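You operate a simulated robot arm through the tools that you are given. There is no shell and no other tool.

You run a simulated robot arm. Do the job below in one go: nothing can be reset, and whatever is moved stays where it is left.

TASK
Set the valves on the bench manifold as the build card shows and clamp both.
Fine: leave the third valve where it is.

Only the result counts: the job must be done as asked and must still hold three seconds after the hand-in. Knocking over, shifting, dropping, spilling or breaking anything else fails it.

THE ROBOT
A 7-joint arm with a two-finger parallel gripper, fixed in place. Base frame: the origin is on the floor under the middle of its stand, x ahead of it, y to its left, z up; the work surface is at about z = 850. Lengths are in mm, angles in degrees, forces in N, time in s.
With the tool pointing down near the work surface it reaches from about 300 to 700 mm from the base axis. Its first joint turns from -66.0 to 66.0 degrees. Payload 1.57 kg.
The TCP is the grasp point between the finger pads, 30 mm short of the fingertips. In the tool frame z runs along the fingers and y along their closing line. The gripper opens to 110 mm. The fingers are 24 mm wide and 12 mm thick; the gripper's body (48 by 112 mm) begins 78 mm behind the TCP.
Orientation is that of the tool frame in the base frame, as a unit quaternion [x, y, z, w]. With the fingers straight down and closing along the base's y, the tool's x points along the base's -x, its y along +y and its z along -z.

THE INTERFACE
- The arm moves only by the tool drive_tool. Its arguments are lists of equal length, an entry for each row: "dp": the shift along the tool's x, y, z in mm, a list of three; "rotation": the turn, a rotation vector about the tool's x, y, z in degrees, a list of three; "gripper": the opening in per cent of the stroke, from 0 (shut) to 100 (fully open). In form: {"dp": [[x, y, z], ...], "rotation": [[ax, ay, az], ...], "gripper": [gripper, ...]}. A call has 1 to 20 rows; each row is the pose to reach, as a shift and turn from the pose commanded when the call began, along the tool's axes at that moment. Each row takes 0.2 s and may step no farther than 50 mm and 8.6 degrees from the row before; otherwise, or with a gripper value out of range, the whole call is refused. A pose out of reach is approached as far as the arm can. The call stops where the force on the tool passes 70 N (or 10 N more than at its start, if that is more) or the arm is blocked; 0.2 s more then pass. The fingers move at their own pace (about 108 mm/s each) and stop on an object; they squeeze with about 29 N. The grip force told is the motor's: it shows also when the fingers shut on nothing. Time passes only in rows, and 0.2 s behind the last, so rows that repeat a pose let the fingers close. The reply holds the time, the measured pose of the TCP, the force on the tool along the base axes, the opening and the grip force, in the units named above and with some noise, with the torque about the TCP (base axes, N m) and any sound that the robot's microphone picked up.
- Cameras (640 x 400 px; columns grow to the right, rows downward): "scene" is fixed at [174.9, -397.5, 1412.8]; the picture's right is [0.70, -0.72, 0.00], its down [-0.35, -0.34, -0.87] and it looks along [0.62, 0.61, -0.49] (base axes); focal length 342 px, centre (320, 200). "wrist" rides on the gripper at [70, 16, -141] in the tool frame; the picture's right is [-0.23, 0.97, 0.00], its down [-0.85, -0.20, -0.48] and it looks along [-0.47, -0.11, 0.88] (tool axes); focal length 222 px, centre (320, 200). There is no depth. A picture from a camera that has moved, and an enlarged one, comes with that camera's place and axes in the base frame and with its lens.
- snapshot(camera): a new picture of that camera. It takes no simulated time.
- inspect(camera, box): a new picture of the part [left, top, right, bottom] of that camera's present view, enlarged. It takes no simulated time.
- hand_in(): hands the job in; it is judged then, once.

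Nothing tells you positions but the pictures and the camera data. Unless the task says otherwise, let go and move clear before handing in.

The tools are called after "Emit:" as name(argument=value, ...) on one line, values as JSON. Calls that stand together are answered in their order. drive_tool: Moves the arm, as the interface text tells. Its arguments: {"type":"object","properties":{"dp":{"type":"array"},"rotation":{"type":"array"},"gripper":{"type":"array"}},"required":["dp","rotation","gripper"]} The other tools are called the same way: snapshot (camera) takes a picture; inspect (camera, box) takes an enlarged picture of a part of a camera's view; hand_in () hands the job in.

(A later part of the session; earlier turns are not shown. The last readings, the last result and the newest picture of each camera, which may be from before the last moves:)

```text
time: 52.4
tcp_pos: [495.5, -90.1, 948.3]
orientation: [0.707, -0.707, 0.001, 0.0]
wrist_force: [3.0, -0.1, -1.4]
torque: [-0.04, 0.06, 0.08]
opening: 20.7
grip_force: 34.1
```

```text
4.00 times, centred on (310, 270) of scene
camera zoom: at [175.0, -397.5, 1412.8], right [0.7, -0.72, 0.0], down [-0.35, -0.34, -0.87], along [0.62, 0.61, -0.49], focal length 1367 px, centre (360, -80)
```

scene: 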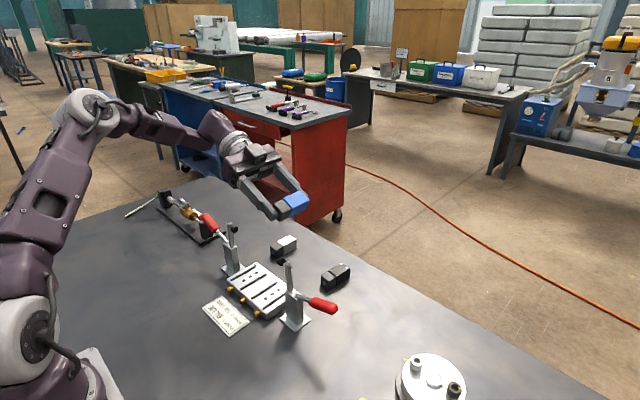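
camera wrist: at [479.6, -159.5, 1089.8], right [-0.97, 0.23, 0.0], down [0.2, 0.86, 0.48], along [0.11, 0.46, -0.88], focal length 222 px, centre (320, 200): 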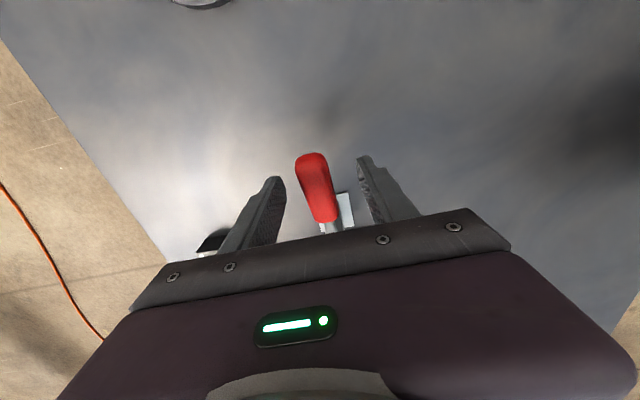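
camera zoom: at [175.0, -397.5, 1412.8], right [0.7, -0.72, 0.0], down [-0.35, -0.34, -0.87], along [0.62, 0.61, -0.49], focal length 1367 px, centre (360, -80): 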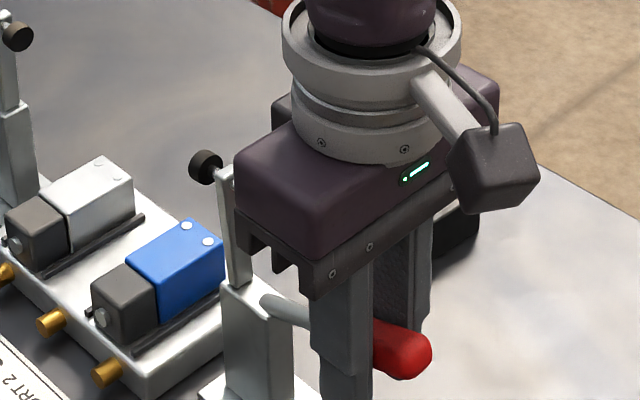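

The handle is gripped at 20.7 mm. I'll begin lifting it along an arc about the clamp's pivot, in small steps while watching the forces.

Emit:
drive_tool(dp=[[-2.4, 0, -6.3], [-5.0, 0, -12.6], [-8.2, 0, -18.6], [-11.7, 0, -24.4]], rotation=[[0, 0, 0], [0, 0, 0], [0, 0, 0], [0, 0, 0]], gripper=[8, 8, 8, 8])

Emit:
inspect(camera="scene", box=[250, 200, 360, 320])

```text
time: 53.4
tcp_pos: [495.5, -80.0, 974.1]
orientation: [0.708, -0.707, 0.001, 0.0]
wrist_force: [6.0, 1.5, -20.2]
torque: [-1.04, 0.0, -0.14]
opening: 20.9
grip_force: 34.1
```

```text
3.33 times, centred on (305, 260) of scene
camera zoom: at [175.3, -397.5, 1412.8], right [0.7, -0.72, 0.0], down [-0.35, -0.34, -0.87], along [0.62, 0.61, -0.49], focal length 1139 px, centre (370, 0)
```

zoom: 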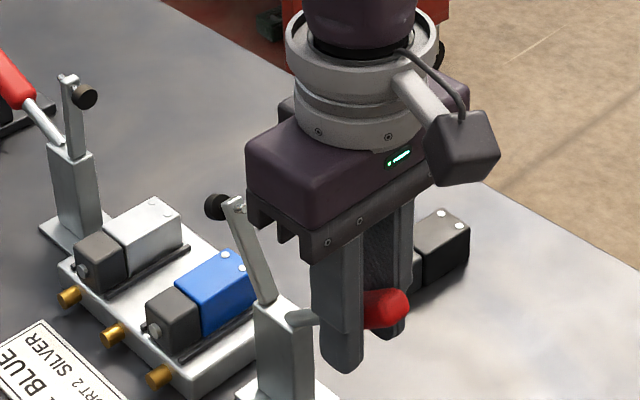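

Clamp 1's arm is swinging down towards the blue valve as the handle rises. I'll continue the arc with some tool tilt to follow the handle.

Emit:
drive_tool(dp=[[-6.1, 0, -8.1], [-13, 0, -15.6], [-20.6, 0, -22.3], [-28.9, 0, -28.2]], rotation=[[0, 4, 0], [0, 8, 0], [0, 12, 0], [0, 16, 0]], gripper=[8, 8, 8, 8])

Emit:
inspect(camera="scene", box=[240, 190, 350, 310])

```text
time: 54.4
tcp_pos: [494.4, -50.9, 1000.7]
orientation: [0.701, -0.699, 0.099, 0.099]
wrist_force: [1.9, 5.0, -35.6]
torque: [-0.61, -0.35, -0.21]
opening: 20.9
grip_force: 34.6
```

```text
3.33 times, centred on (295, 250) of scene
camera zoom: at [175.5, -397.4, 1412.8], right [0.7, -0.72, 0.0], down [-0.35, -0.34, -0.87], along [0.62, 0.61, -0.49], focal length 1139 px, centre (403, 33)
```

zoom: 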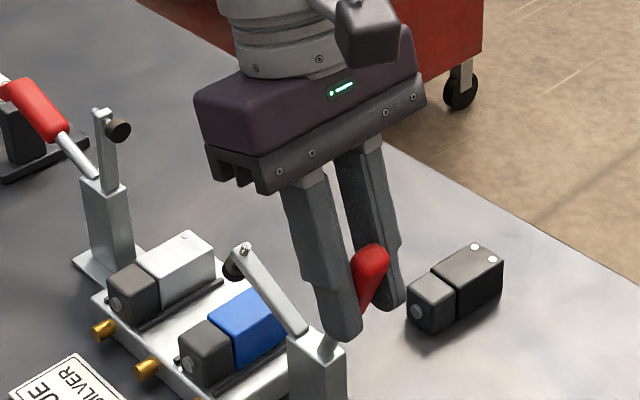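

The arm is now roughly 27° above horizontal with the handle near 115°, and I'm pulling a bit outwards (about 33 N). I'll use a tighter arc around a pivot near y −10, z 908 for the next steps.

Emit:
drive_tool(dp=[[-4.9, 0, -1.5], [-9.8, 0, -4.0], [-14.2, 0, -6.3], [-18.5, 0, -8.3]], rotation=[[0, 2, 0], [0, 4, 0], [0, 6, 0], [0, 8, 0]], gripper=[8, 8, 8, 8])

Emit:
inspect(camera="scene", box=[240, 190, 350, 310])

```text
time: 55.4
tcp_pos: [494.8, -32.4, 1006.4]
orientation: [-0.691, 0.692, -0.151, -0.148]
wrist_force: [-0.1, -17.4, 11.7]
torque: [-1.23, 0.58, 0.19]
opening: 20.8
grip_force: 34.1
```

```text
3.33 times, centred on (295, 250) of scene
camera zoom: at [174.7, -398.0, 1412.7], right [0.7, -0.72, 0.0], down [-0.35, -0.34, -0.87], along [0.63, 0.61, -0.49], focal length 1139 px, centre (403, 33)
```

zoom: 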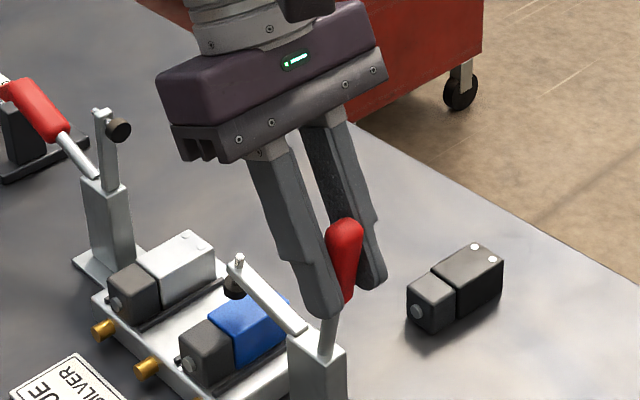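

The arm is at about 16° and the pad is just above the blue valve. I'll continue carefully.

Emit:
drive_tool(dp=[[-3.3, 0, -2.4], [-6.6, 0, -4.6], [-10.1, 0, -6.8]], rotation=[[0, 1.5, 0], [0, 3, 0], [0, 4.5, 0]], gripper=[8, 8, 8])

Emit:
inspect(camera="scene", box=[240, 190, 350, 310])

Emit:
inspect(camera="scene", box=[250, 255, 310, 310])

```text
time: 56.2
tcp_pos: [494.8, -17.2, 1007.3]
orientation: [0.686, -0.685, 0.174, 0.173]
wrist_force: [3.9, -14.4, -5.4]
torque: [-1.21, 0.02, 0.05]
opening: 20.9
grip_force: 34.1
```

```text
3.33 times, centred on (295, 250) of scene
camera zoom: at [175.1, -397.9, 1412.7], right [0.7, -0.72, 0.0], down [-0.35, -0.34, -0.87], along [0.62, 0.61, -0.49], focal length 1139 px, centre (403, 33)
```

zoom: 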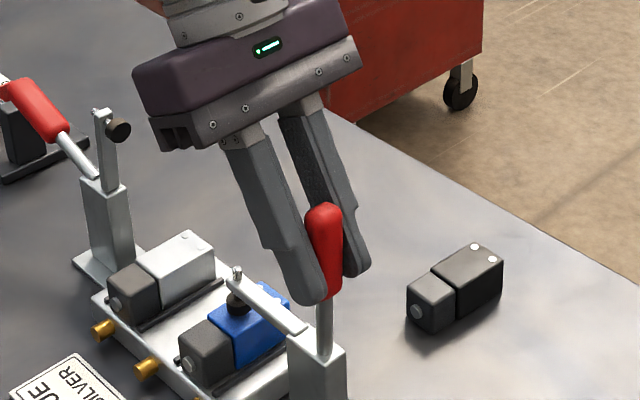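

```text
7.27 times, centred on (280, 282) of scene
camera zoom: at [175.1, -397.9, 1412.7], right [0.7, -0.72, 0.0], down [-0.35, -0.34, -0.87], along [0.62, 0.61, -0.49], focal length 2485 px, centre (611, -400)
```

zoom: 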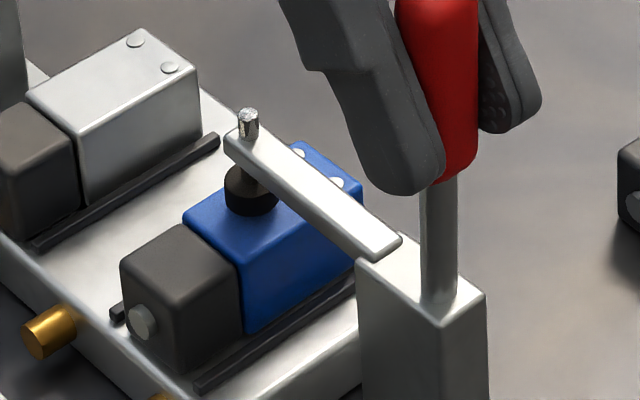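

The arm is almost horizontal, the handle is vertical, and the pad is at the valve top. I'll push on in small steps to feel for the clamp locking.

Emit:
drive_tool(dp=[[-2.6, 0, -1.4], [-5.2, 0, -2.8], [-7.8, 0, -4.1]], rotation=[[0, 1.5, 0], [0, 3, 0], [0, 4.5, 0]], gripper=[8, 8, 8])

Emit:
inspect(camera="scene", box=[250, 250, 310, 305])

```text
time: 57.0
tcp_pos: [495.2, -12.8, 1008.0]
orientation: [-0.676, 0.679, -0.202, -0.203]
wrist_force: [8.7, -37.8, -17.0]
torque: [0.58, -0.19, 0.14]
opening: 21.0
grip_force: 34.1
```

```text
7.27 times, centred on (280, 278) of scene
camera zoom: at [175.3, -398.7, 1412.4], right [0.7, -0.72, 0.0], down [-0.35, -0.34, -0.87], along [0.62, 0.61, -0.49], focal length 2485 px, centre (611, -364)
```

zoom: 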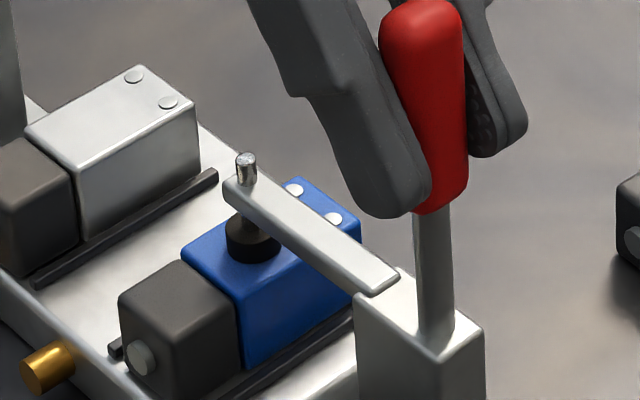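

Resistance has risen to 38 N, as you'd expect when a toggle clamp goes over centre against the valve. I'll push a few more millimetres and listen for the latch.

Emit:
drive_tool(dp=[[-1.3, 0, -0.8], [-2.5, 0, -1.6], [-2.5, 0, -1.6]], rotation=[[0, 0, 0], [0, 0, 0], [0, 0, 0]], gripper=[8, 8, 8])

Emit:
inspect(camera="scene", box=[250, 250, 310, 305])

```text
time: 57.8
tcp_pos: [495.9, -3.2, 1008.6]
orientation: [0.679, -0.677, 0.201, 0.199]
wrist_force: [-5.1, 6.2, 5.0]
torque: [0.93, 0.86, -0.45]
opening: 20.1
grip_force: 33.7
```

```text
7.27 times, centred on (280, 278) of scene
camera zoom: at [174.7, -397.3, 1412.9], right [0.7, -0.72, 0.0], down [-0.35, -0.34, -0.87], along [0.62, 0.61, -0.49], focal length 2485 px, centre (611, -364)
```

zoom: 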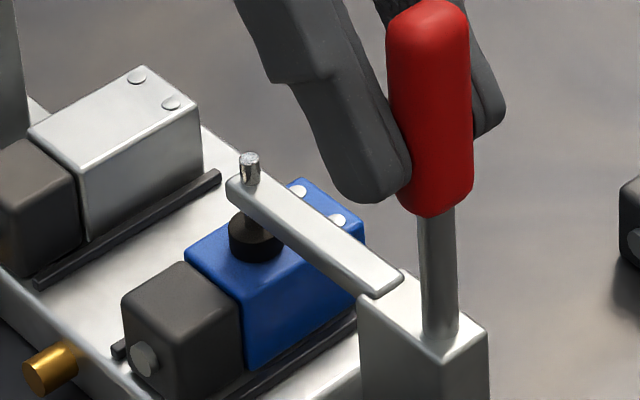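

The load dropped off: the fingers slipped a little along the handle once the pad met the valve. I'll open the fingers and see whether the clamp holds where it is.

Emit:
drive_tool(dp=[[0, 0, 0], [0, 0, 0], [0, 0, 0], [0, 0, 0]], rotation=[[0, 0, 0], [0, 0, 0], [0, 0, 0], [0, 0, 0]], gripper=[25, 35, 45, 45])

Emit:
inspect(camera="scene", box=[250, 250, 310, 305])

Emit:
inspect(camera="scene", box=[230, 190, 350, 310])

```text
time: 58.8
tcp_pos: [496.5, -6.6, 1007.3]
orientation: [-0.678, 0.678, -0.201, -0.201]
wrist_force: [0.1, 0.8, -0.1]
torque: [-0.02, 0.01, -0.01]
opening: 49.5
grip_force: 0.1
```

```text
7.27 times, centred on (280, 278) of scene
camera zoom: at [174.9, -397.5, 1412.8], right [0.7, -0.72, 0.0], down [-0.35, -0.34, -0.87], along [0.62, 0.61, -0.49], focal length 2485 px, centre (611, -364)
```

zoom: 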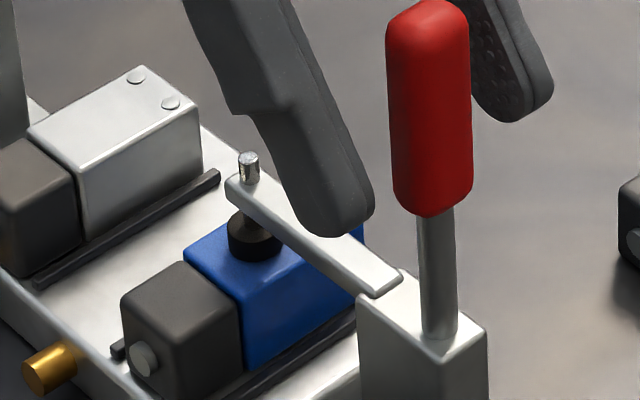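

```text
3.33 times, centred on (290, 250) of scene
camera zoom: at [174.9, -397.5, 1412.8], right [0.7, -0.72, 0.0], down [-0.35, -0.34, -0.87], along [0.62, 0.61, -0.49], focal length 1139 px, centre (420, 33)
```

zoom: 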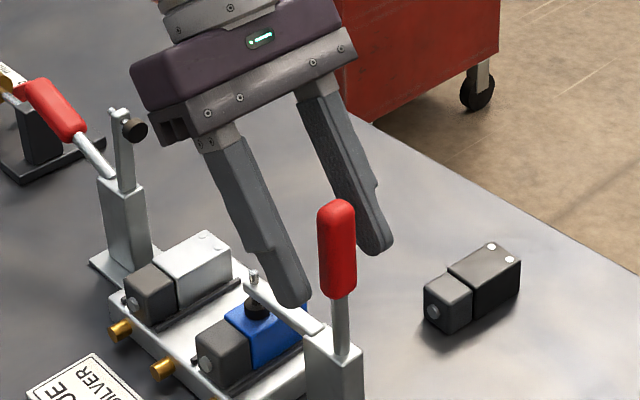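

The clamp stays put with its pad on the blue valve and the handle within about 2° of vertical. I'll back out, close the fingers, and push the top of the handle firmly towards +y to make sure it goes fully over.

Emit:
drive_tool(dp=[[0, 0, -25], [0, 0, -60], [0, 0, -90]], rotation=[[0, 0, 0], [0, 0, 0], [0, -4, 0]], gripper=[45, 45, 45])

Emit:
inspect(camera="scene", box=[230, 170, 350, 310])

```text
time: 59.6
tcp_pos: [494.2, 42.0, 1083.7]
orientation: [-0.684, 0.685, -0.177, -0.178]
wrist_force: [-0.4, 0.2, -0.6]
torque: [-0.03, 0.01, -0.02]
opening: 49.4
grip_force: 0.0
```

```text
2.86 times, centred on (290, 240) of scene
camera zoom: at [174.8, -397.5, 1412.8], right [0.7, -0.72, 0.0], down [-0.35, -0.34, -0.87], along [0.62, 0.61, -0.49], focal length 976 px, centre (406, 86)
```

zoom: 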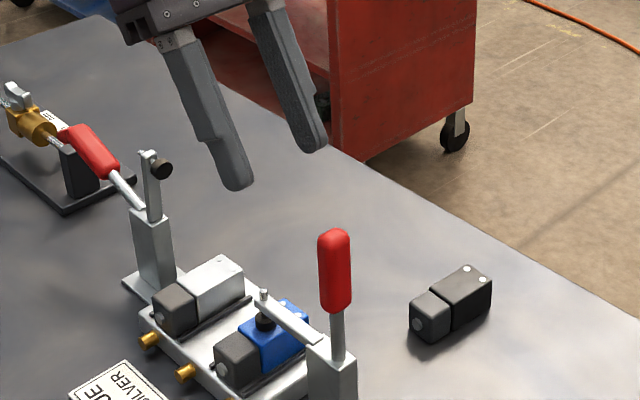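

Emit:
drive_tool(dp=[[28.2, 0, 6], [56.3, 0, 13], [84.5, 0, 22], [112.7, 0, 31.8], [112.7, 0, 31.8]], rotation=[[0, -7.3, 0], [0, -14.6, 0], [0, -21.9, 0], [0, -29.1, 0], [0, -29.1, 0]], gripper=[30, 15, 0, 0, 0])

Emit:
inspect(camera="scene", box=[230, 170, 370, 320])

Emit:
snapshot(camera="wrist")

```text
time: 60.8
tcp_pos: [495.5, -71.5, 1109.0]
orientation: [-0.707, 0.708, 0.001, 0.001]
wrist_force: [0.9, -0.3, 1.4]
torque: [0.03, 0.0, 0.01]
opening: 0.1
grip_force: 21.3
```

```text
2.67 times, centred on (300, 245) of scene
camera zoom: at [174.8, -397.5, 1412.8], right [0.7, -0.72, 0.0], down [-0.35, -0.34, -0.87], along [0.62, 0.61, -0.49], focal length 911 px, centre (373, 80)
```

zoom: 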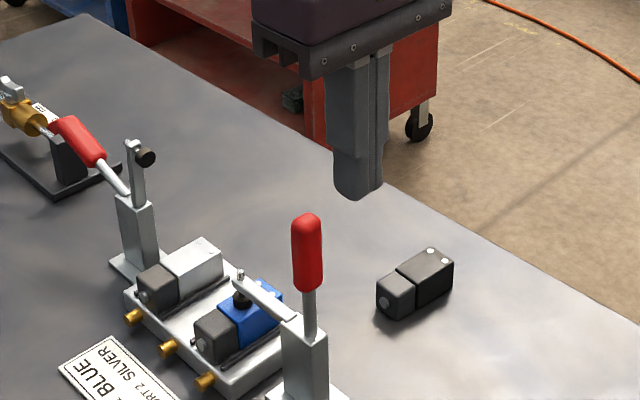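

```text
taken
camera wrist: at [479.7, -140.1, 1249.4], right [-0.97, 0.23, 0.0], down [0.2, 0.85, 0.48], along [0.11, 0.47, -0.88], focal length 222 px, centre (320, 200)
```

wrist: 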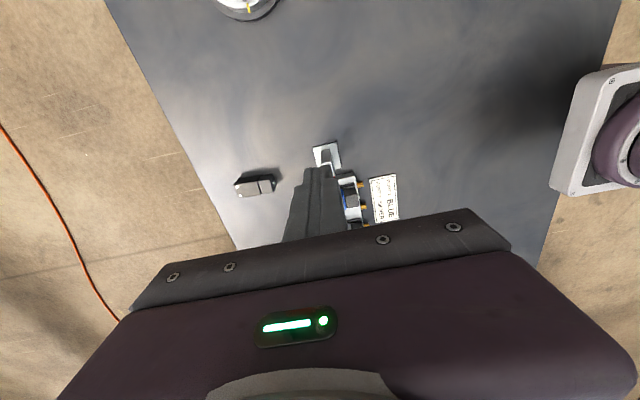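

Emit:
drive_tool(dp=[[0, 0, 30], [0, 0, 60], [0, 0, 79], [-10, 0, 79], [-20, 0, 79], [-25, 0, 79]], rotation=[[0, 0, 0], [0, 0, 0], [0, 0, 0], [0, 0, 0], [0, 0, 0], [0, 0, 0]], gripper=[0, 0, 0, 0, 0, 0])

Emit:
inspect(camera="scene", box=[240, 190, 350, 310])

```text
time: 62.2
tcp_pos: [494.9, -46.7, 1029.7]
orientation: [0.708, -0.707, 0.0, 0.0]
wrist_force: [-0.4, 0.7, 0.6]
torque: [0.0, -0.01, 0.02]
opening: 0.1
grip_force: 21.4
```

```text
3.33 times, centred on (295, 250) of scene
camera zoom: at [174.9, -397.5, 1412.8], right [0.7, -0.72, 0.0], down [-0.35, -0.34, -0.87], along [0.62, 0.61, -0.49], focal length 1139 px, centre (403, 33)
```

zoom: 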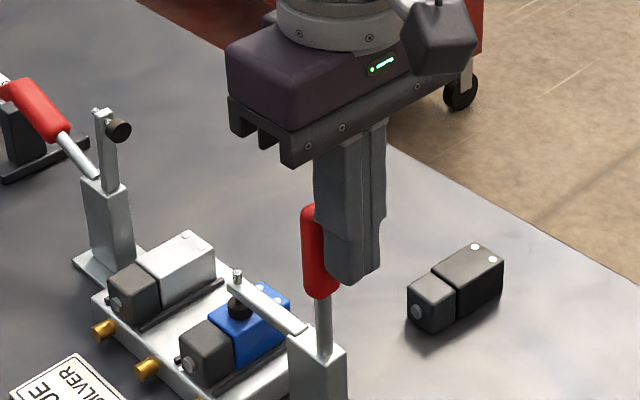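

The closed fingers are just outside the handle's upper part. Pushing towards +y in 2 mm steps.

Emit:
drive_tool(dp=[[-2, 0, 0], [-4, 0, 0], [-6, 0, 0], [-8, 0, 0], [-10, 0, 0]], rotation=[[0, 0, 0], [0, 0, 0], [0, 0, 0], [0, 0, 0], [0, 0, 0]], gripper=[0, 0, 0, 0, 0])

Emit:
inspect(camera="scene", box=[240, 190, 350, 310])

```text
time: 63.4
tcp_pos: [494.2, -40.5, 1030.7]
orientation: [-0.707, 0.708, -0.002, -0.002]
wrist_force: [4.1, -31.8, -4.3]
torque: [-1.04, -0.08, -0.01]
opening: 0.0
grip_force: 21.4
```

```text
3.33 times, centred on (295, 250) of scene
camera zoom: at [175.0, -398.5, 1412.5], right [0.7, -0.72, 0.0], down [-0.35, -0.34, -0.87], along [0.62, 0.61, -0.49], focal length 1139 px, centre (403, 33)
```

zoom: 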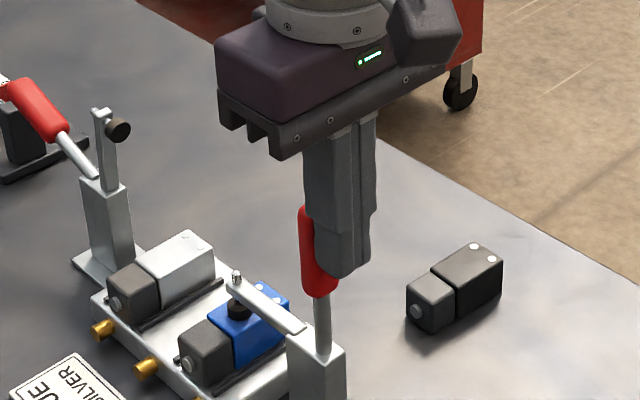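

Emit:
drive_tool(dp=[[-1, 0, 0], [-2, 0, 0], [-3, 0, 0], [-3, 0, 0]], rotation=[[0, 0, 0], [0, 0, 0], [0, 0, 0], [0, 0, 0]], gripper=[0, 0, 0, 0])

Emit:
inspect(camera="scene", box=[250, 250, 310, 305])

```text
time: 64.4
tcp_pos: [495.6, -38.7, 1031.4]
orientation: [-0.706, 0.708, -0.003, -0.003]
wrist_force: [6.1, -53.7, -9.0]
torque: [-1.22, 0.03, -0.02]
opening: 0.0
grip_force: 21.0
```

```text
7.27 times, centred on (280, 278) of scene
camera zoom: at [175.2, -399.1, 1412.3], right [0.7, -0.72, 0.0], down [-0.35, -0.34, -0.87], along [0.62, 0.61, -0.49], focal length 2485 px, centre (611, -364)
```

zoom: 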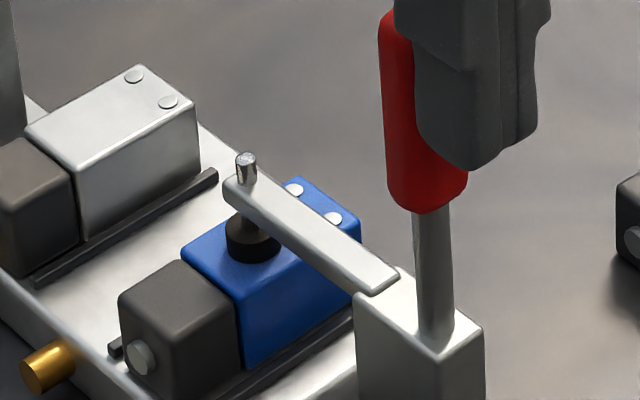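

The handle is at a hard stop (54 N, almost no movement) and stayed closed by itself earlier, so clamp 1 is closed. I'll back away, rise, and travel over to clamp 2's handle.

Emit:
drive_tool(dp=[[6, 0, 0], [16, 0, 0], [22, 0, -30], [22, 0, -78], [-20, 0, -85], [-65, 0, -85], [-112, 0, -85], [-160, 0, -85], [-208, 0, -85], [-256, 0, -85], [-304, 0, -85], [-325, 0, -85]], rotation=[[0, 0, 0], [0, 0, 0], [0, 0, 0], [0, 0, 0], [0, 0, 0], [0, 0, 0], [0, 0, 0], [0, 0, 0], [0, 0, 0], [0, 0, 0], [0, 0, 0], [0, 0, 0]], gripper=[0, 0, 0, 0, 0, 10, 20, 30, 40, 45, 45, 45])

Emit:
snapshot(camera="wrist")

Emit:
inspect(camera="scene", box=[190, 200, 340, 340])

Emit:
inspect(camera="scene", box=[150, 170, 260, 270])

```text
time: 67.0
tcp_pos: [494.3, 291.6, 1115.9]
orientation: [-0.707, 0.707, 0.0, -0.001]
wrist_force: [0.3, -0.2, -0.1]
torque: [0.0, 0.01, 0.03]
opening: 49.6
grip_force: 0.0
```

```text
taken
camera wrist: at [479.6, 224.0, 1256.4], right [-0.97, 0.23, 0.0], down [0.2, 0.86, 0.48], along [0.11, 0.47, -0.88], focal length 222 px, centre (320, 200)
```

wrist: 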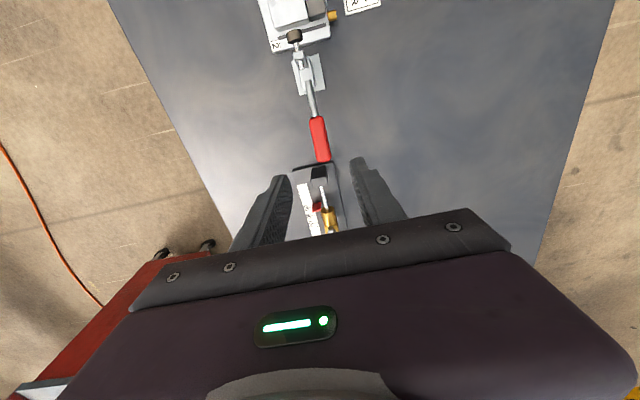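

```text
2.86 times, centred on (265, 270) of scene
camera zoom: at [174.9, -397.5, 1412.8], right [0.7, -0.72, 0.0], down [-0.35, -0.34, -0.87], along [0.62, 0.61, -0.49], focal length 976 px, centre (477, 0)
```

zoom: 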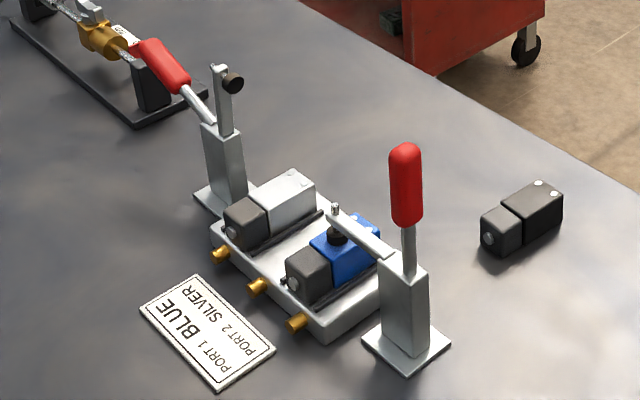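

```text
4.00 times, centred on (205, 220) of scene
camera zoom: at [174.9, -397.5, 1412.8], right [0.7, -0.72, 0.0], down [-0.35, -0.34, -0.87], along [0.62, 0.61, -0.49], focal length 1367 px, centre (780, 120)
```

zoom: 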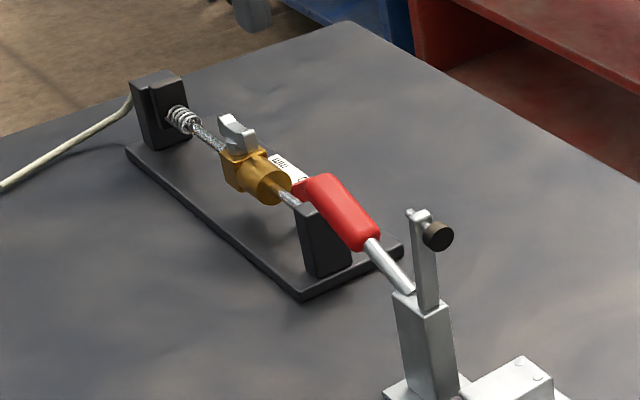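

Clamp 1 remains closed on the blue valve. Now I'll measure clamp 2's handle and the nearby rod fixture.

Emit:
inspect(camera="wrist", box=[250, 20, 410, 130])

Emit:
inspect(camera="wrist", box=[270, 105, 380, 240])

Emit:
inspect(camera="scene", box=[190, 200, 260, 270])

```text
3.64 times, centred on (330, 75) of wrist
camera zoom: at [479.6, 224.0, 1256.4], right [-0.97, 0.23, 0.0], down [0.2, 0.86, 0.48], along [0.11, 0.47, -0.88], focal length 808 px, centre (284, 654)
```

zoom: 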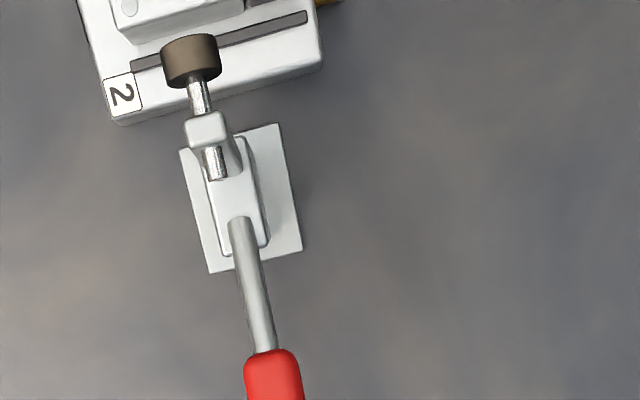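

```text
2.96 times, centred on (325, 172) of wrist
camera zoom: at [479.6, 224.0, 1256.4], right [-0.97, 0.23, 0.0], down [0.2, 0.86, 0.48], along [0.11, 0.47, -0.88], focal length 658 px, centre (305, 282)
```

zoom: 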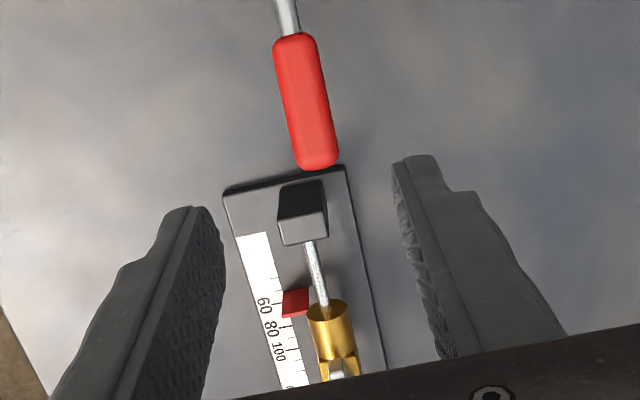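

```text
5.71 times, centred on (225, 235) of scene
camera zoom: at [174.9, -397.5, 1412.8], right [0.7, -0.72, 0.0], down [-0.35, -0.34, -0.87], along [0.62, 0.61, -0.49], focal length 1952 px, centre (863, 0)
```

zoom: 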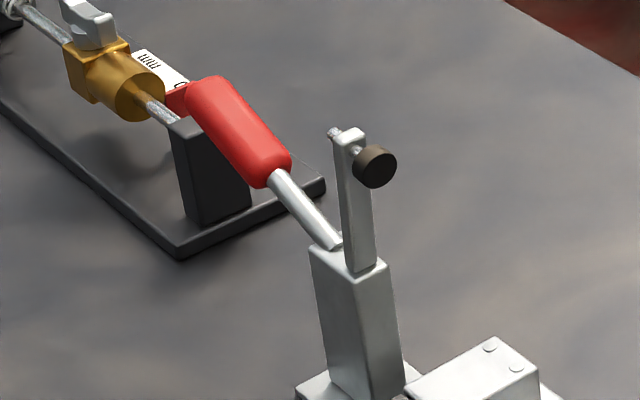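

The fixture's nearest edge is about 35 mm beyond the handle's end, so gripping mid-handle is safe. I'll move lower over clamp 2's red grip and re-measure.

Emit:
drive_tool(dp=[[-2, 0, 25], [-4, 0, 50], [-6, 0, 65]], rotation=[[0, 0, 0], [0, 0, 0], [0, 0, 0]], gripper=[50, 55, 55])

Emit:
snapshot(camera="wrist")

Emit:
inspect(camera="wrist", box=[260, 60, 400, 190])

Emit:
inspect(camera="scene", box=[180, 180, 260, 260])

```text
time: 67.8
tcp_pos: [494.5, 297.8, 1050.0]
orientation: [0.707, -0.707, -0.001, 0.0]
wrist_force: [-0.3, 0.4, 0.9]
torque: [0.0, 0.02, 0.0]
opening: 60.3
grip_force: 0.1
```

```text
taken
camera wrist: at [480.0, 229.7, 1190.7], right [-0.97, 0.23, 0.0], down [0.2, 0.86, 0.48], along [0.11, 0.47, -0.88], focal length 222 px, centre (320, 200)
```

wrist: 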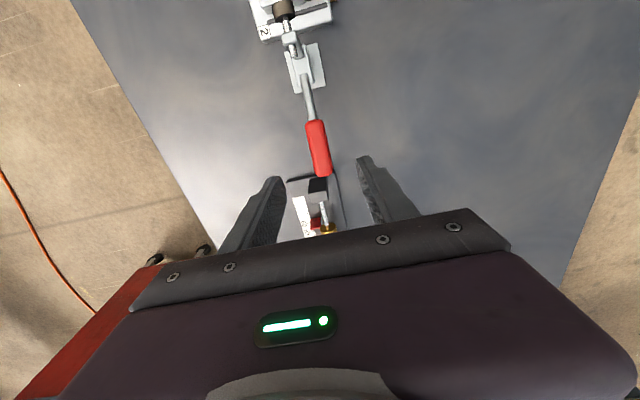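

```text
3.08 times, centred on (330, 125) of wrist
camera zoom: at [480.0, 229.7, 1190.7], right [-0.97, 0.23, 0.0], down [0.2, 0.86, 0.48], along [0.11, 0.47, -0.88], focal length 684 px, centre (289, 431)
```

zoom: 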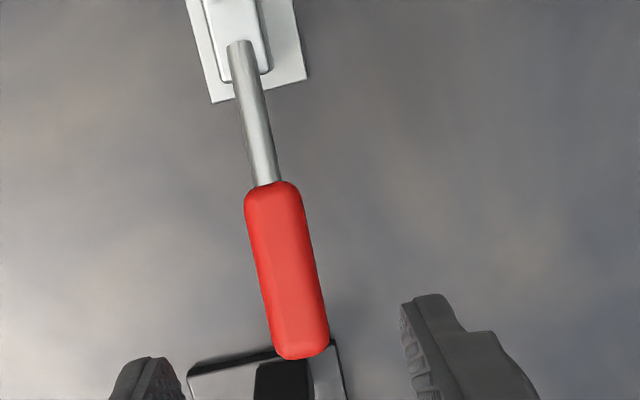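

```text
5.00 times, centred on (220, 220) of scene
camera zoom: at [174.9, -397.5, 1412.8], right [0.7, -0.72, 0.0], down [-0.35, -0.34, -0.87], along [0.62, 0.61, -0.49], focal length 1708 px, centre (820, 100)
```

zoom: 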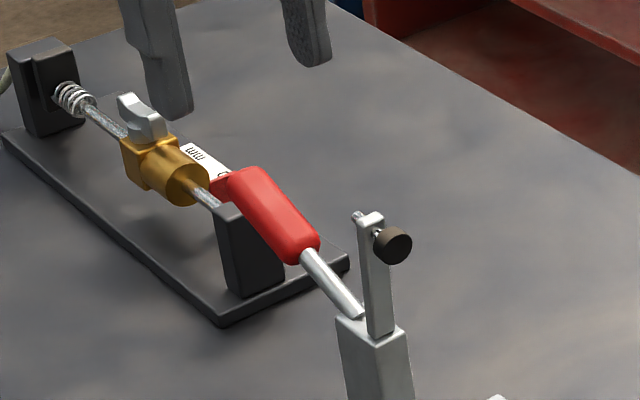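

Handle 2 runs from about (267, 936) to (323, 954) in y–z at x ≈ 496. I'll lower around its middle and grip it.

Emit:
drive_tool(dp=[[4.2, 0, 30], [4.2, 0, 60], [4.2, 0, 85], [4.2, 0, 100]], rotation=[[0, 0, 0], [0, 0, 0], [0, 0, 0], [0, 0, 0]], gripper=[55, 55, 55, 55])

Emit:
inspect(camera="wrist", box=[240, 80, 400, 210])

Emit:
inspect(camera="scene", box=[170, 160, 270, 260])

```text
time: 68.8
tcp_pos: [493.2, 293.0, 949.1]
orientation: [-0.706, 0.708, 0.001, 0.0]
wrist_force: [0.2, 0.4, -0.3]
torque: [-0.01, -0.02, 0.0]
opening: 60.8
grip_force: 0.1
```

```text
3.08 times, centred on (320, 145) of wrist
camera zoom: at [478.8, 225.1, 1090.4], right [-0.97, 0.23, 0.0], down [0.2, 0.86, 0.48], along [0.11, 0.47, -0.88], focal length 684 px, centre (320, 369)
```

zoom: 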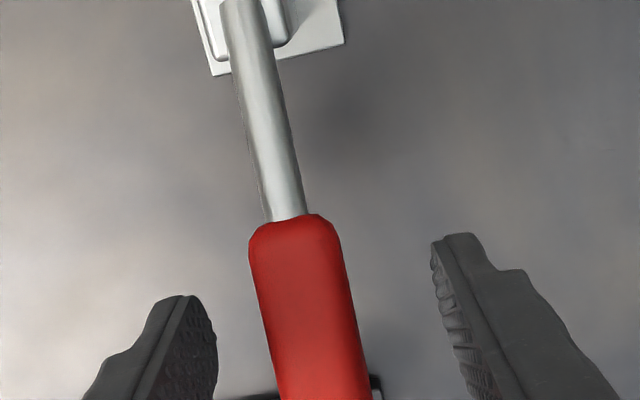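

```text
4.00 times, centred on (220, 210) of scene
camera zoom: at [174.9, -397.5, 1412.8], right [0.7, -0.72, 0.0], down [-0.35, -0.34, -0.87], along [0.62, 0.61, -0.49], focal length 1367 px, centre (720, 160)
```

zoom: 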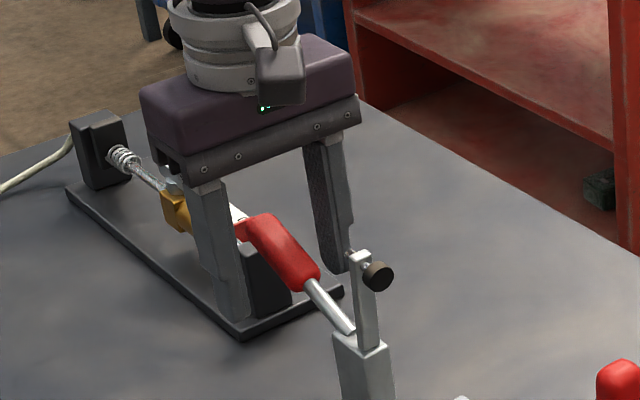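

Emit:
drive_tool(dp=[[0, 0, 0], [0, 0, 0], [0, 0, 0], [0, 0, 0], [0, 0, 0], [0, 0, 0]], rotation=[[0, 0, 0], [0, 0, 0], [0, 0, 0], [0, 0, 0], [0, 0, 0], [0, 0, 0]], gripper=[40, 30, 24, 18, 12, 8])

Emit:
inspect(camera="scene", box=[170, 160, 270, 260])

```text
time: 70.2
tcp_pos: [494.5, 293.2, 950.1]
orientation: [-0.707, 0.707, -0.001, 0.0]
wrist_force: [11.2, 1.6, -3.4]
torque: [0.19, 0.02, 0.0]
opening: 20.7
grip_force: 34.0
```

```text
4.00 times, centred on (220, 210) of scene
camera zoom: at [175.2, -397.5, 1412.8], right [0.7, -0.72, 0.0], down [-0.35, -0.34, -0.87], along [0.62, 0.61, -0.49], focal length 1367 px, centre (720, 160)
```

zoom: 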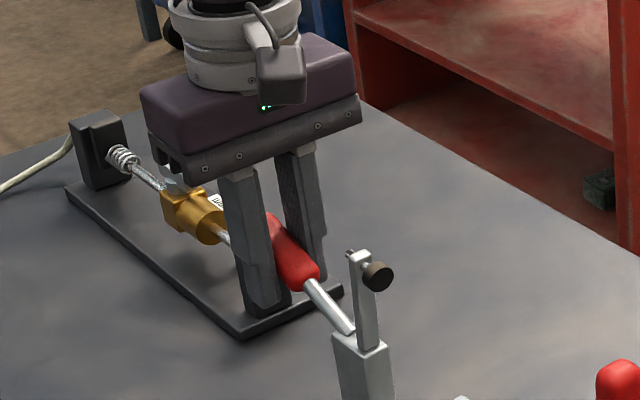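

Gripped. I'll lift handle 2 along a mirrored arc about a pivot near y 217, z 909, tilting the tool the other way to follow.

Emit:
drive_tool(dp=[[4.4, -1, -8.5], [9.5, -1, -16], [15.3, -1, -22.9]], rotation=[[0, -3, 0], [0, -7, 0], [0, -11, 0]], gripper=[8, 8, 8])

Emit:
inspect(camera="scene", box=[170, 160, 270, 260])

```text
time: 71.0
tcp_pos: [495.6, 278.6, 973.9]
orientation: [0.704, -0.703, -0.069, -0.069]
wrist_force: [4.2, 14.6, -7.5]
torque: [1.09, 0.04, -0.06]
opening: 20.7
grip_force: 34.3
```

```text
4.00 times, centred on (220, 210) of scene
camera zoom: at [175.1, -397.0, 1412.9], right [0.7, -0.72, 0.0], down [-0.35, -0.34, -0.87], along [0.62, 0.61, -0.49], focal length 1367 px, centre (720, 160)
```

zoom: 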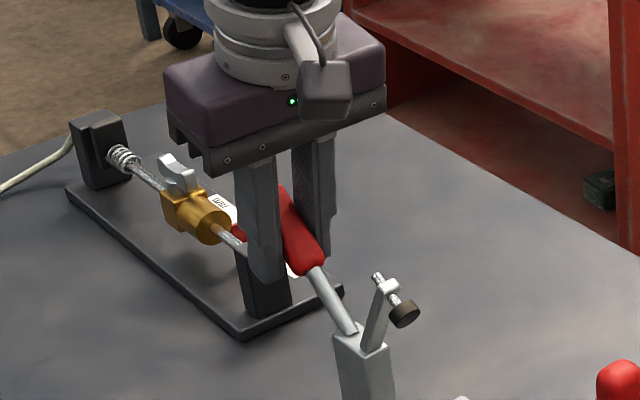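

The radial load is small, so the arc is right. Continuing.

Emit:
drive_tool(dp=[[5.2, 0, -7.4], [11.0, 0, -14.3], [17.7, 0, -20.5], [24.8, 0, -25.9]], rotation=[[0, -4, 0], [0, -8, 0], [0, -12, 0], [0, -16, 0]], gripper=[8, 8, 8, 8])

Emit:
inspect(camera="scene", box=[170, 160, 280, 280])

```text
time: 72.0
tcp_pos: [494.3, 247.0, 993.8]
orientation: [0.688, -0.688, -0.164, -0.163]
wrist_force: [-9.7, 0.6, 3.5]
torque: [-0.1, -0.06, 0.05]
opening: 20.8
grip_force: 23.6
```

```text
3.33 times, centred on (225, 220) of scene
camera zoom: at [174.5, -397.5, 1412.8], right [0.7, -0.72, 0.0], down [-0.35, -0.34, -0.87], along [0.63, 0.61, -0.49], focal length 1139 px, centre (637, 133)
```

zoom: 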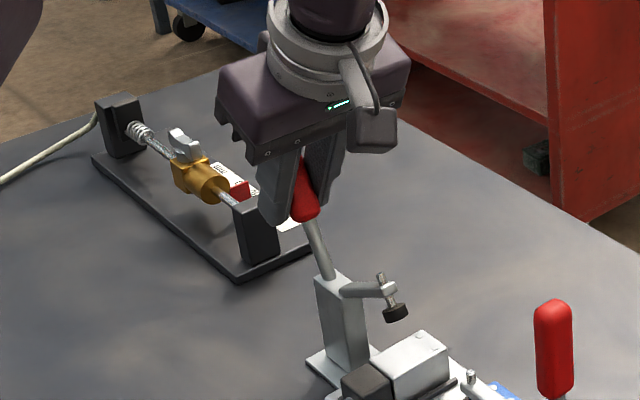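

Tracking well, with the forces near zero and the arm now low. I'll continue towards closure.

Emit:
drive_tool(dp=[[3.2, 0, -3.0], [6.3, 0, -6.0], [9.8, 0, -9.0], [13.2, 0, -11.9]], rotation=[[0, -2, 0], [0, -4, 0], [0, -5.5, 0], [0, -7, 0]], gripper=[8, 8, 8, 8])

Emit:
inspect(camera="scene", box=[190, 180, 290, 290])

```text
time: 73.0
tcp_pos: [494.9, 233.1, 998.1]
orientation: [0.676, -0.676, -0.208, -0.206]
wrist_force: [-14.2, 12.6, -11.2]
torque: [1.08, -0.13, 0.1]
opening: 20.6
grip_force: 34.0
```

```text
3.64 times, centred on (240, 235) of scene
camera zoom: at [174.6, -397.1, 1413.0], right [0.7, -0.72, 0.0], down [-0.35, -0.34, -0.87], along [0.62, 0.61, -0.49], focal length 1242 px, centre (611, 73)
```

zoom: 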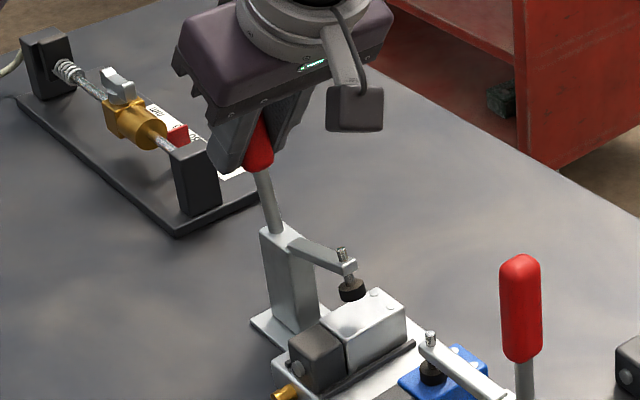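

Emit:
drive_tool(dp=[[2.9, 0.5, -2.9], [5.8, 1, -5.7], [8.1, 1, -7.7]], rotation=[[0, -1.5, 0], [0, -3, 0], [0, -4, 0]], gripper=[8, 8, 8])

Emit:
inspect(camera="scene", box=[200, 200, 290, 290])

```text
time: 73.8
tcp_pos: [494.9, 220.4, 1000.5]
orientation: [-0.668, 0.669, 0.23, 0.231]
wrist_force: [-7.6, 14.3, -13.2]
torque: [1.15, 0.15, 0.02]
opening: 20.9
grip_force: 34.6
```

```text
4.44 times, centred on (245, 245) of scene
camera zoom: at [174.9, -397.0, 1413.0], right [0.7, -0.72, 0.0], down [-0.35, -0.34, -0.87], along [0.62, 0.61, -0.49], focal length 1519 px, centre (653, 0)
```

zoom: 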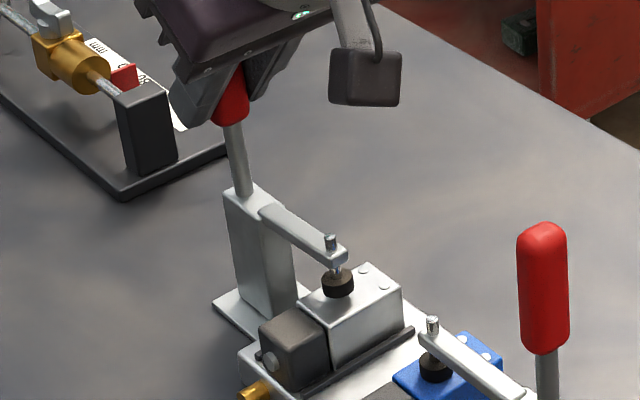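

Emit:
drive_tool(dp=[[2.2, 0, -2.0], [4.5, 0, -3.9], [6.1, 0, -5.2]], rotation=[[0, -0.5, 0], [0, -1, 0], [0, -1, 0]], gripper=[8, 8, 8])

Emit:
inspect(camera="scene", box=[200, 200, 290, 290])

```text
time: 74.6
tcp_pos: [494.6, 214.6, 1001.0]
orientation: [0.667, -0.665, -0.237, -0.237]
wrist_force: [-0.4, 38.3, -19.5]
torque: [0.35, 0.36, 0.0]
opening: 20.9
grip_force: 34.1
```

```text
4.44 times, centred on (245, 245) of scene
camera zoom: at [175.2, -396.2, 1413.1], right [0.7, -0.72, 0.0], down [-0.35, -0.34, -0.87], along [0.62, 0.61, -0.49], focal length 1519 px, centre (653, 0)
```

zoom: 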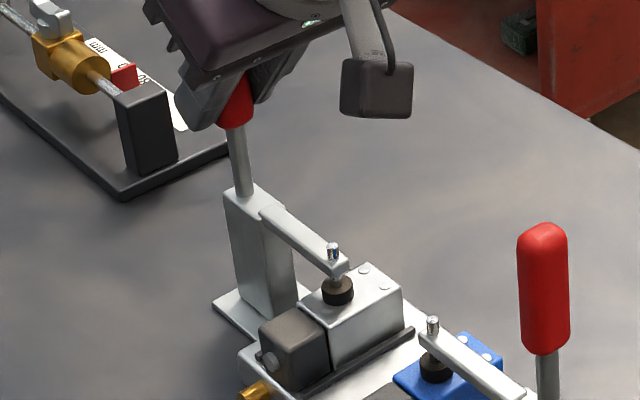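

Handle 2 has reached its stop at 38 N with the pad on the silver valve. I'll open the fingers and withdraw along the tool axis.

Emit:
drive_tool(dp=[[-1.5, 0, 1.3], [-1.5, 0, 1.3], [-1.5, 0, 1.3], [-1.5, 0, 1.3]], rotation=[[0, 0, 0], [0, 0, 0], [0, 0, 0], [0, 0, 0]], gripper=[25, 35, 45, 45])

Emit:
drive_tool(dp=[[0, 0, -25], [0, 0, -60], [0, 0, -95]], rotation=[[0, 0, 0], [0, 0, 0], [0, 0, 0]], gripper=[45, 45, 45])

Emit:
inspect(camera="scene", box=[190, 180, 320, 320])

```text
time: 75.6
tcp_pos: [495.6, 215.0, 1002.3]
orientation: [0.667, -0.666, -0.237, -0.236]
wrist_force: [-0.4, -0.7, 0.1]
torque: [-0.01, -0.01, 0.05]
opening: 49.6
grip_force: 0.0
```

```text
time: 76.4
tcp_pos: [494.7, 154.5, 1074.7]
orientation: [0.667, -0.666, -0.236, -0.236]
wrist_force: [0.2, -1.4, 0.3]
torque: [0.01, 0.03, 0.04]
opening: 49.5
grip_force: 0.1
```

```text
2.86 times, centred on (255, 250) of scene
camera zoom: at [174.9, -397.5, 1412.8], right [0.7, -0.72, 0.0], down [-0.35, -0.34, -0.87], along [0.62, 0.61, -0.49], focal length 976 px, centre (506, 57)
```

zoom: 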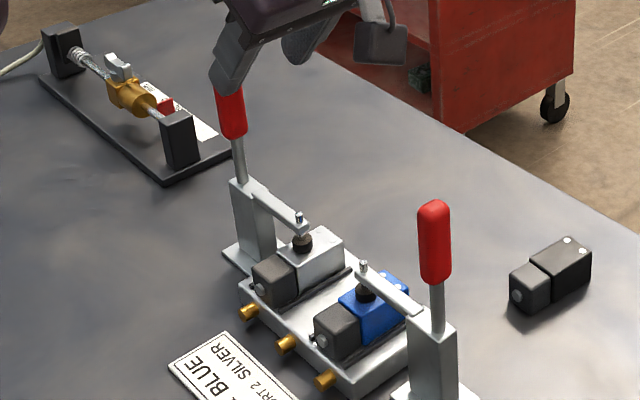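

Both clamps hold closed by themselves. As with clamp 1, I'll confirm clamp 2 is at its stop by pushing the handle top from the +y side with closed fingers.

Emit:
drive_tool(dp=[[-27.4, 0, -9.9], [-60.2, 0, -2.6], [-83.4, 0, 16.3], [-106.7, 0, 35.2], [-126.1, 0, 51], [-126.1, 0, 51]], rotation=[[0, 7.5, 0], [0, 15, 0], [0, 23, 0], [0, 31, 0], [0, 39, 0], [0, 39, 0]], gripper=[40, 30, 15, 0, 0, 0])

Emit:
drive_tool(dp=[[0, 0, 30], [0, 0, 60], [0, 0, 84], [10, 0, 84], [20, 0, 84], [30, 0, 84]], rotation=[[0, 0, 0], [0, 0, 0], [0, 0, 0], [0, 0, 0], [0, 0, 0], [0, 0, 0]], gripper=[0, 0, 0, 0, 0, 0])

Emit:
inspect(camera="scene", box=[180, 160, 300, 290])

```text
time: 77.8
tcp_pos: [493.6, 285.9, 1114.0]
orientation: [-0.707, 0.707, 0.0, 0.0]
wrist_force: [0.1, -0.3, 0.2]
torque: [-0.02, -0.01, 0.0]
opening: 0.2
grip_force: 21.7
```

```text
time: 79.2
tcp_pos: [495.0, 255.2, 1029.2]
orientation: [0.708, -0.706, 0.001, 0.0]
wrist_force: [0.4, -0.1, 0.2]
torque: [0.0, 0.04, 0.03]
opening: 0.0
grip_force: 21.8
```

```text
3.08 times, centred on (240, 225) of scene
camera zoom: at [174.9, -397.5, 1412.8], right [0.7, -0.72, 0.0], down [-0.35, -0.34, -0.87], along [0.62, 0.61, -0.49], focal length 1051 px, centre (566, 123)
```

zoom: 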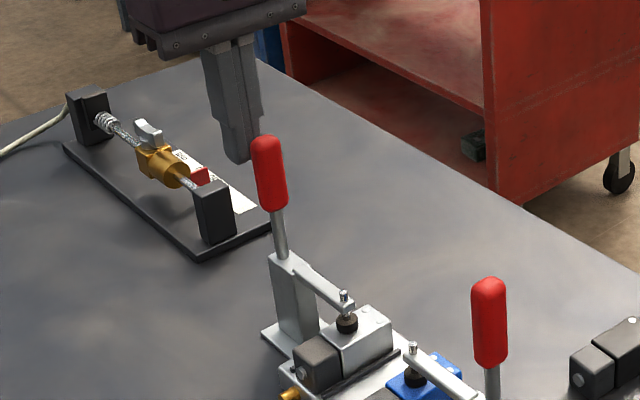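

Emit:
drive_tool(dp=[[4, 0, 0], [8, 0, 0], [11, 0, 0], [13, 0, 0], [15, 0, 0]], rotation=[[0, 0, 0], [0, 0, 0], [0, 0, 0], [0, 0, 0], [0, 0, 0]], gripper=[0, 0, 0, 0, 0])

Emit:
inspect(camera="scene", box=[180, 160, 300, 290])

```text
time: 80.4
tcp_pos: [494.4, 241.2, 1031.2]
orientation: [0.708, -0.707, 0.0, -0.001]
wrist_force: [1.8, 8.2, -2.5]
torque: [0.22, -0.08, 0.01]
opening: 0.0
grip_force: 21.2
```

```text
3.08 times, centred on (240, 225) of scene
camera zoom: at [175.0, -397.2, 1412.9], right [0.7, -0.72, 0.0], down [-0.35, -0.34, -0.87], along [0.62, 0.61, -0.49], focal length 1051 px, centre (566, 123)
```

zoom: 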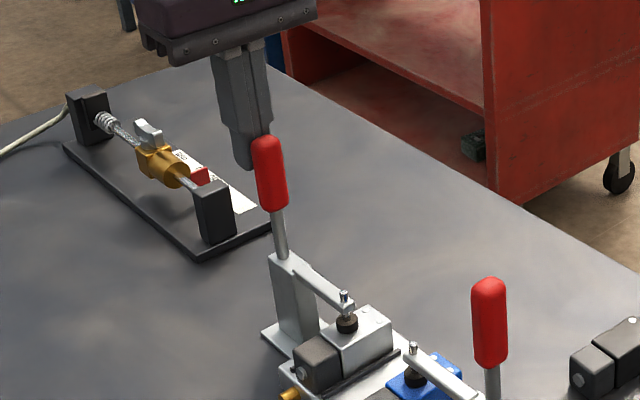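

Emit:
drive_tool(dp=[[1.5, 0, 0], [3, 0, 0], [4.5, 0, 0], [5.5, 0, 0], [5.5, 0, 0]], rotation=[[0, 0, 0], [0, 0, 0], [0, 0, 0], [0, 0, 0], [0, 0, 0]], gripper=[0, 0, 0, 0, 0])

Emit:
inspect(camera="scene", box=[200, 220, 290, 300])

```text
time: 81.6
tcp_pos: [494.2, 240.6, 1030.8]
orientation: [0.709, -0.705, -0.002, -0.005]
wrist_force: [3.3, 50.1, -1.6]
torque: [0.97, 0.44, 0.04]
opening: 0.1
grip_force: 21.3
```

```text
5.00 times, centred on (245, 260) of scene
camera zoom: at [175.0, -396.0, 1413.2], right [0.7, -0.72, 0.0], down [-0.35, -0.34, -0.87], along [0.62, 0.61, -0.49], focal length 1708 px, centre (695, -100)
```

zoom: 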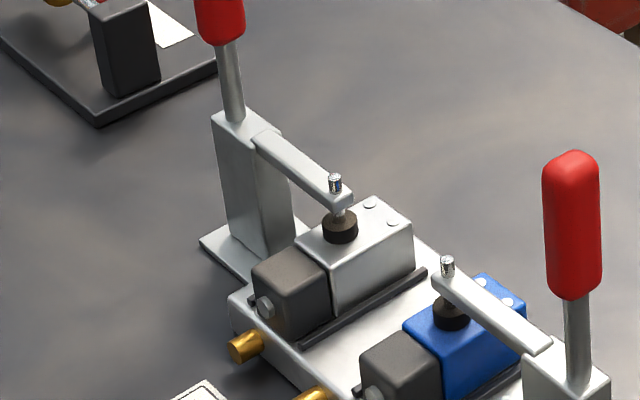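

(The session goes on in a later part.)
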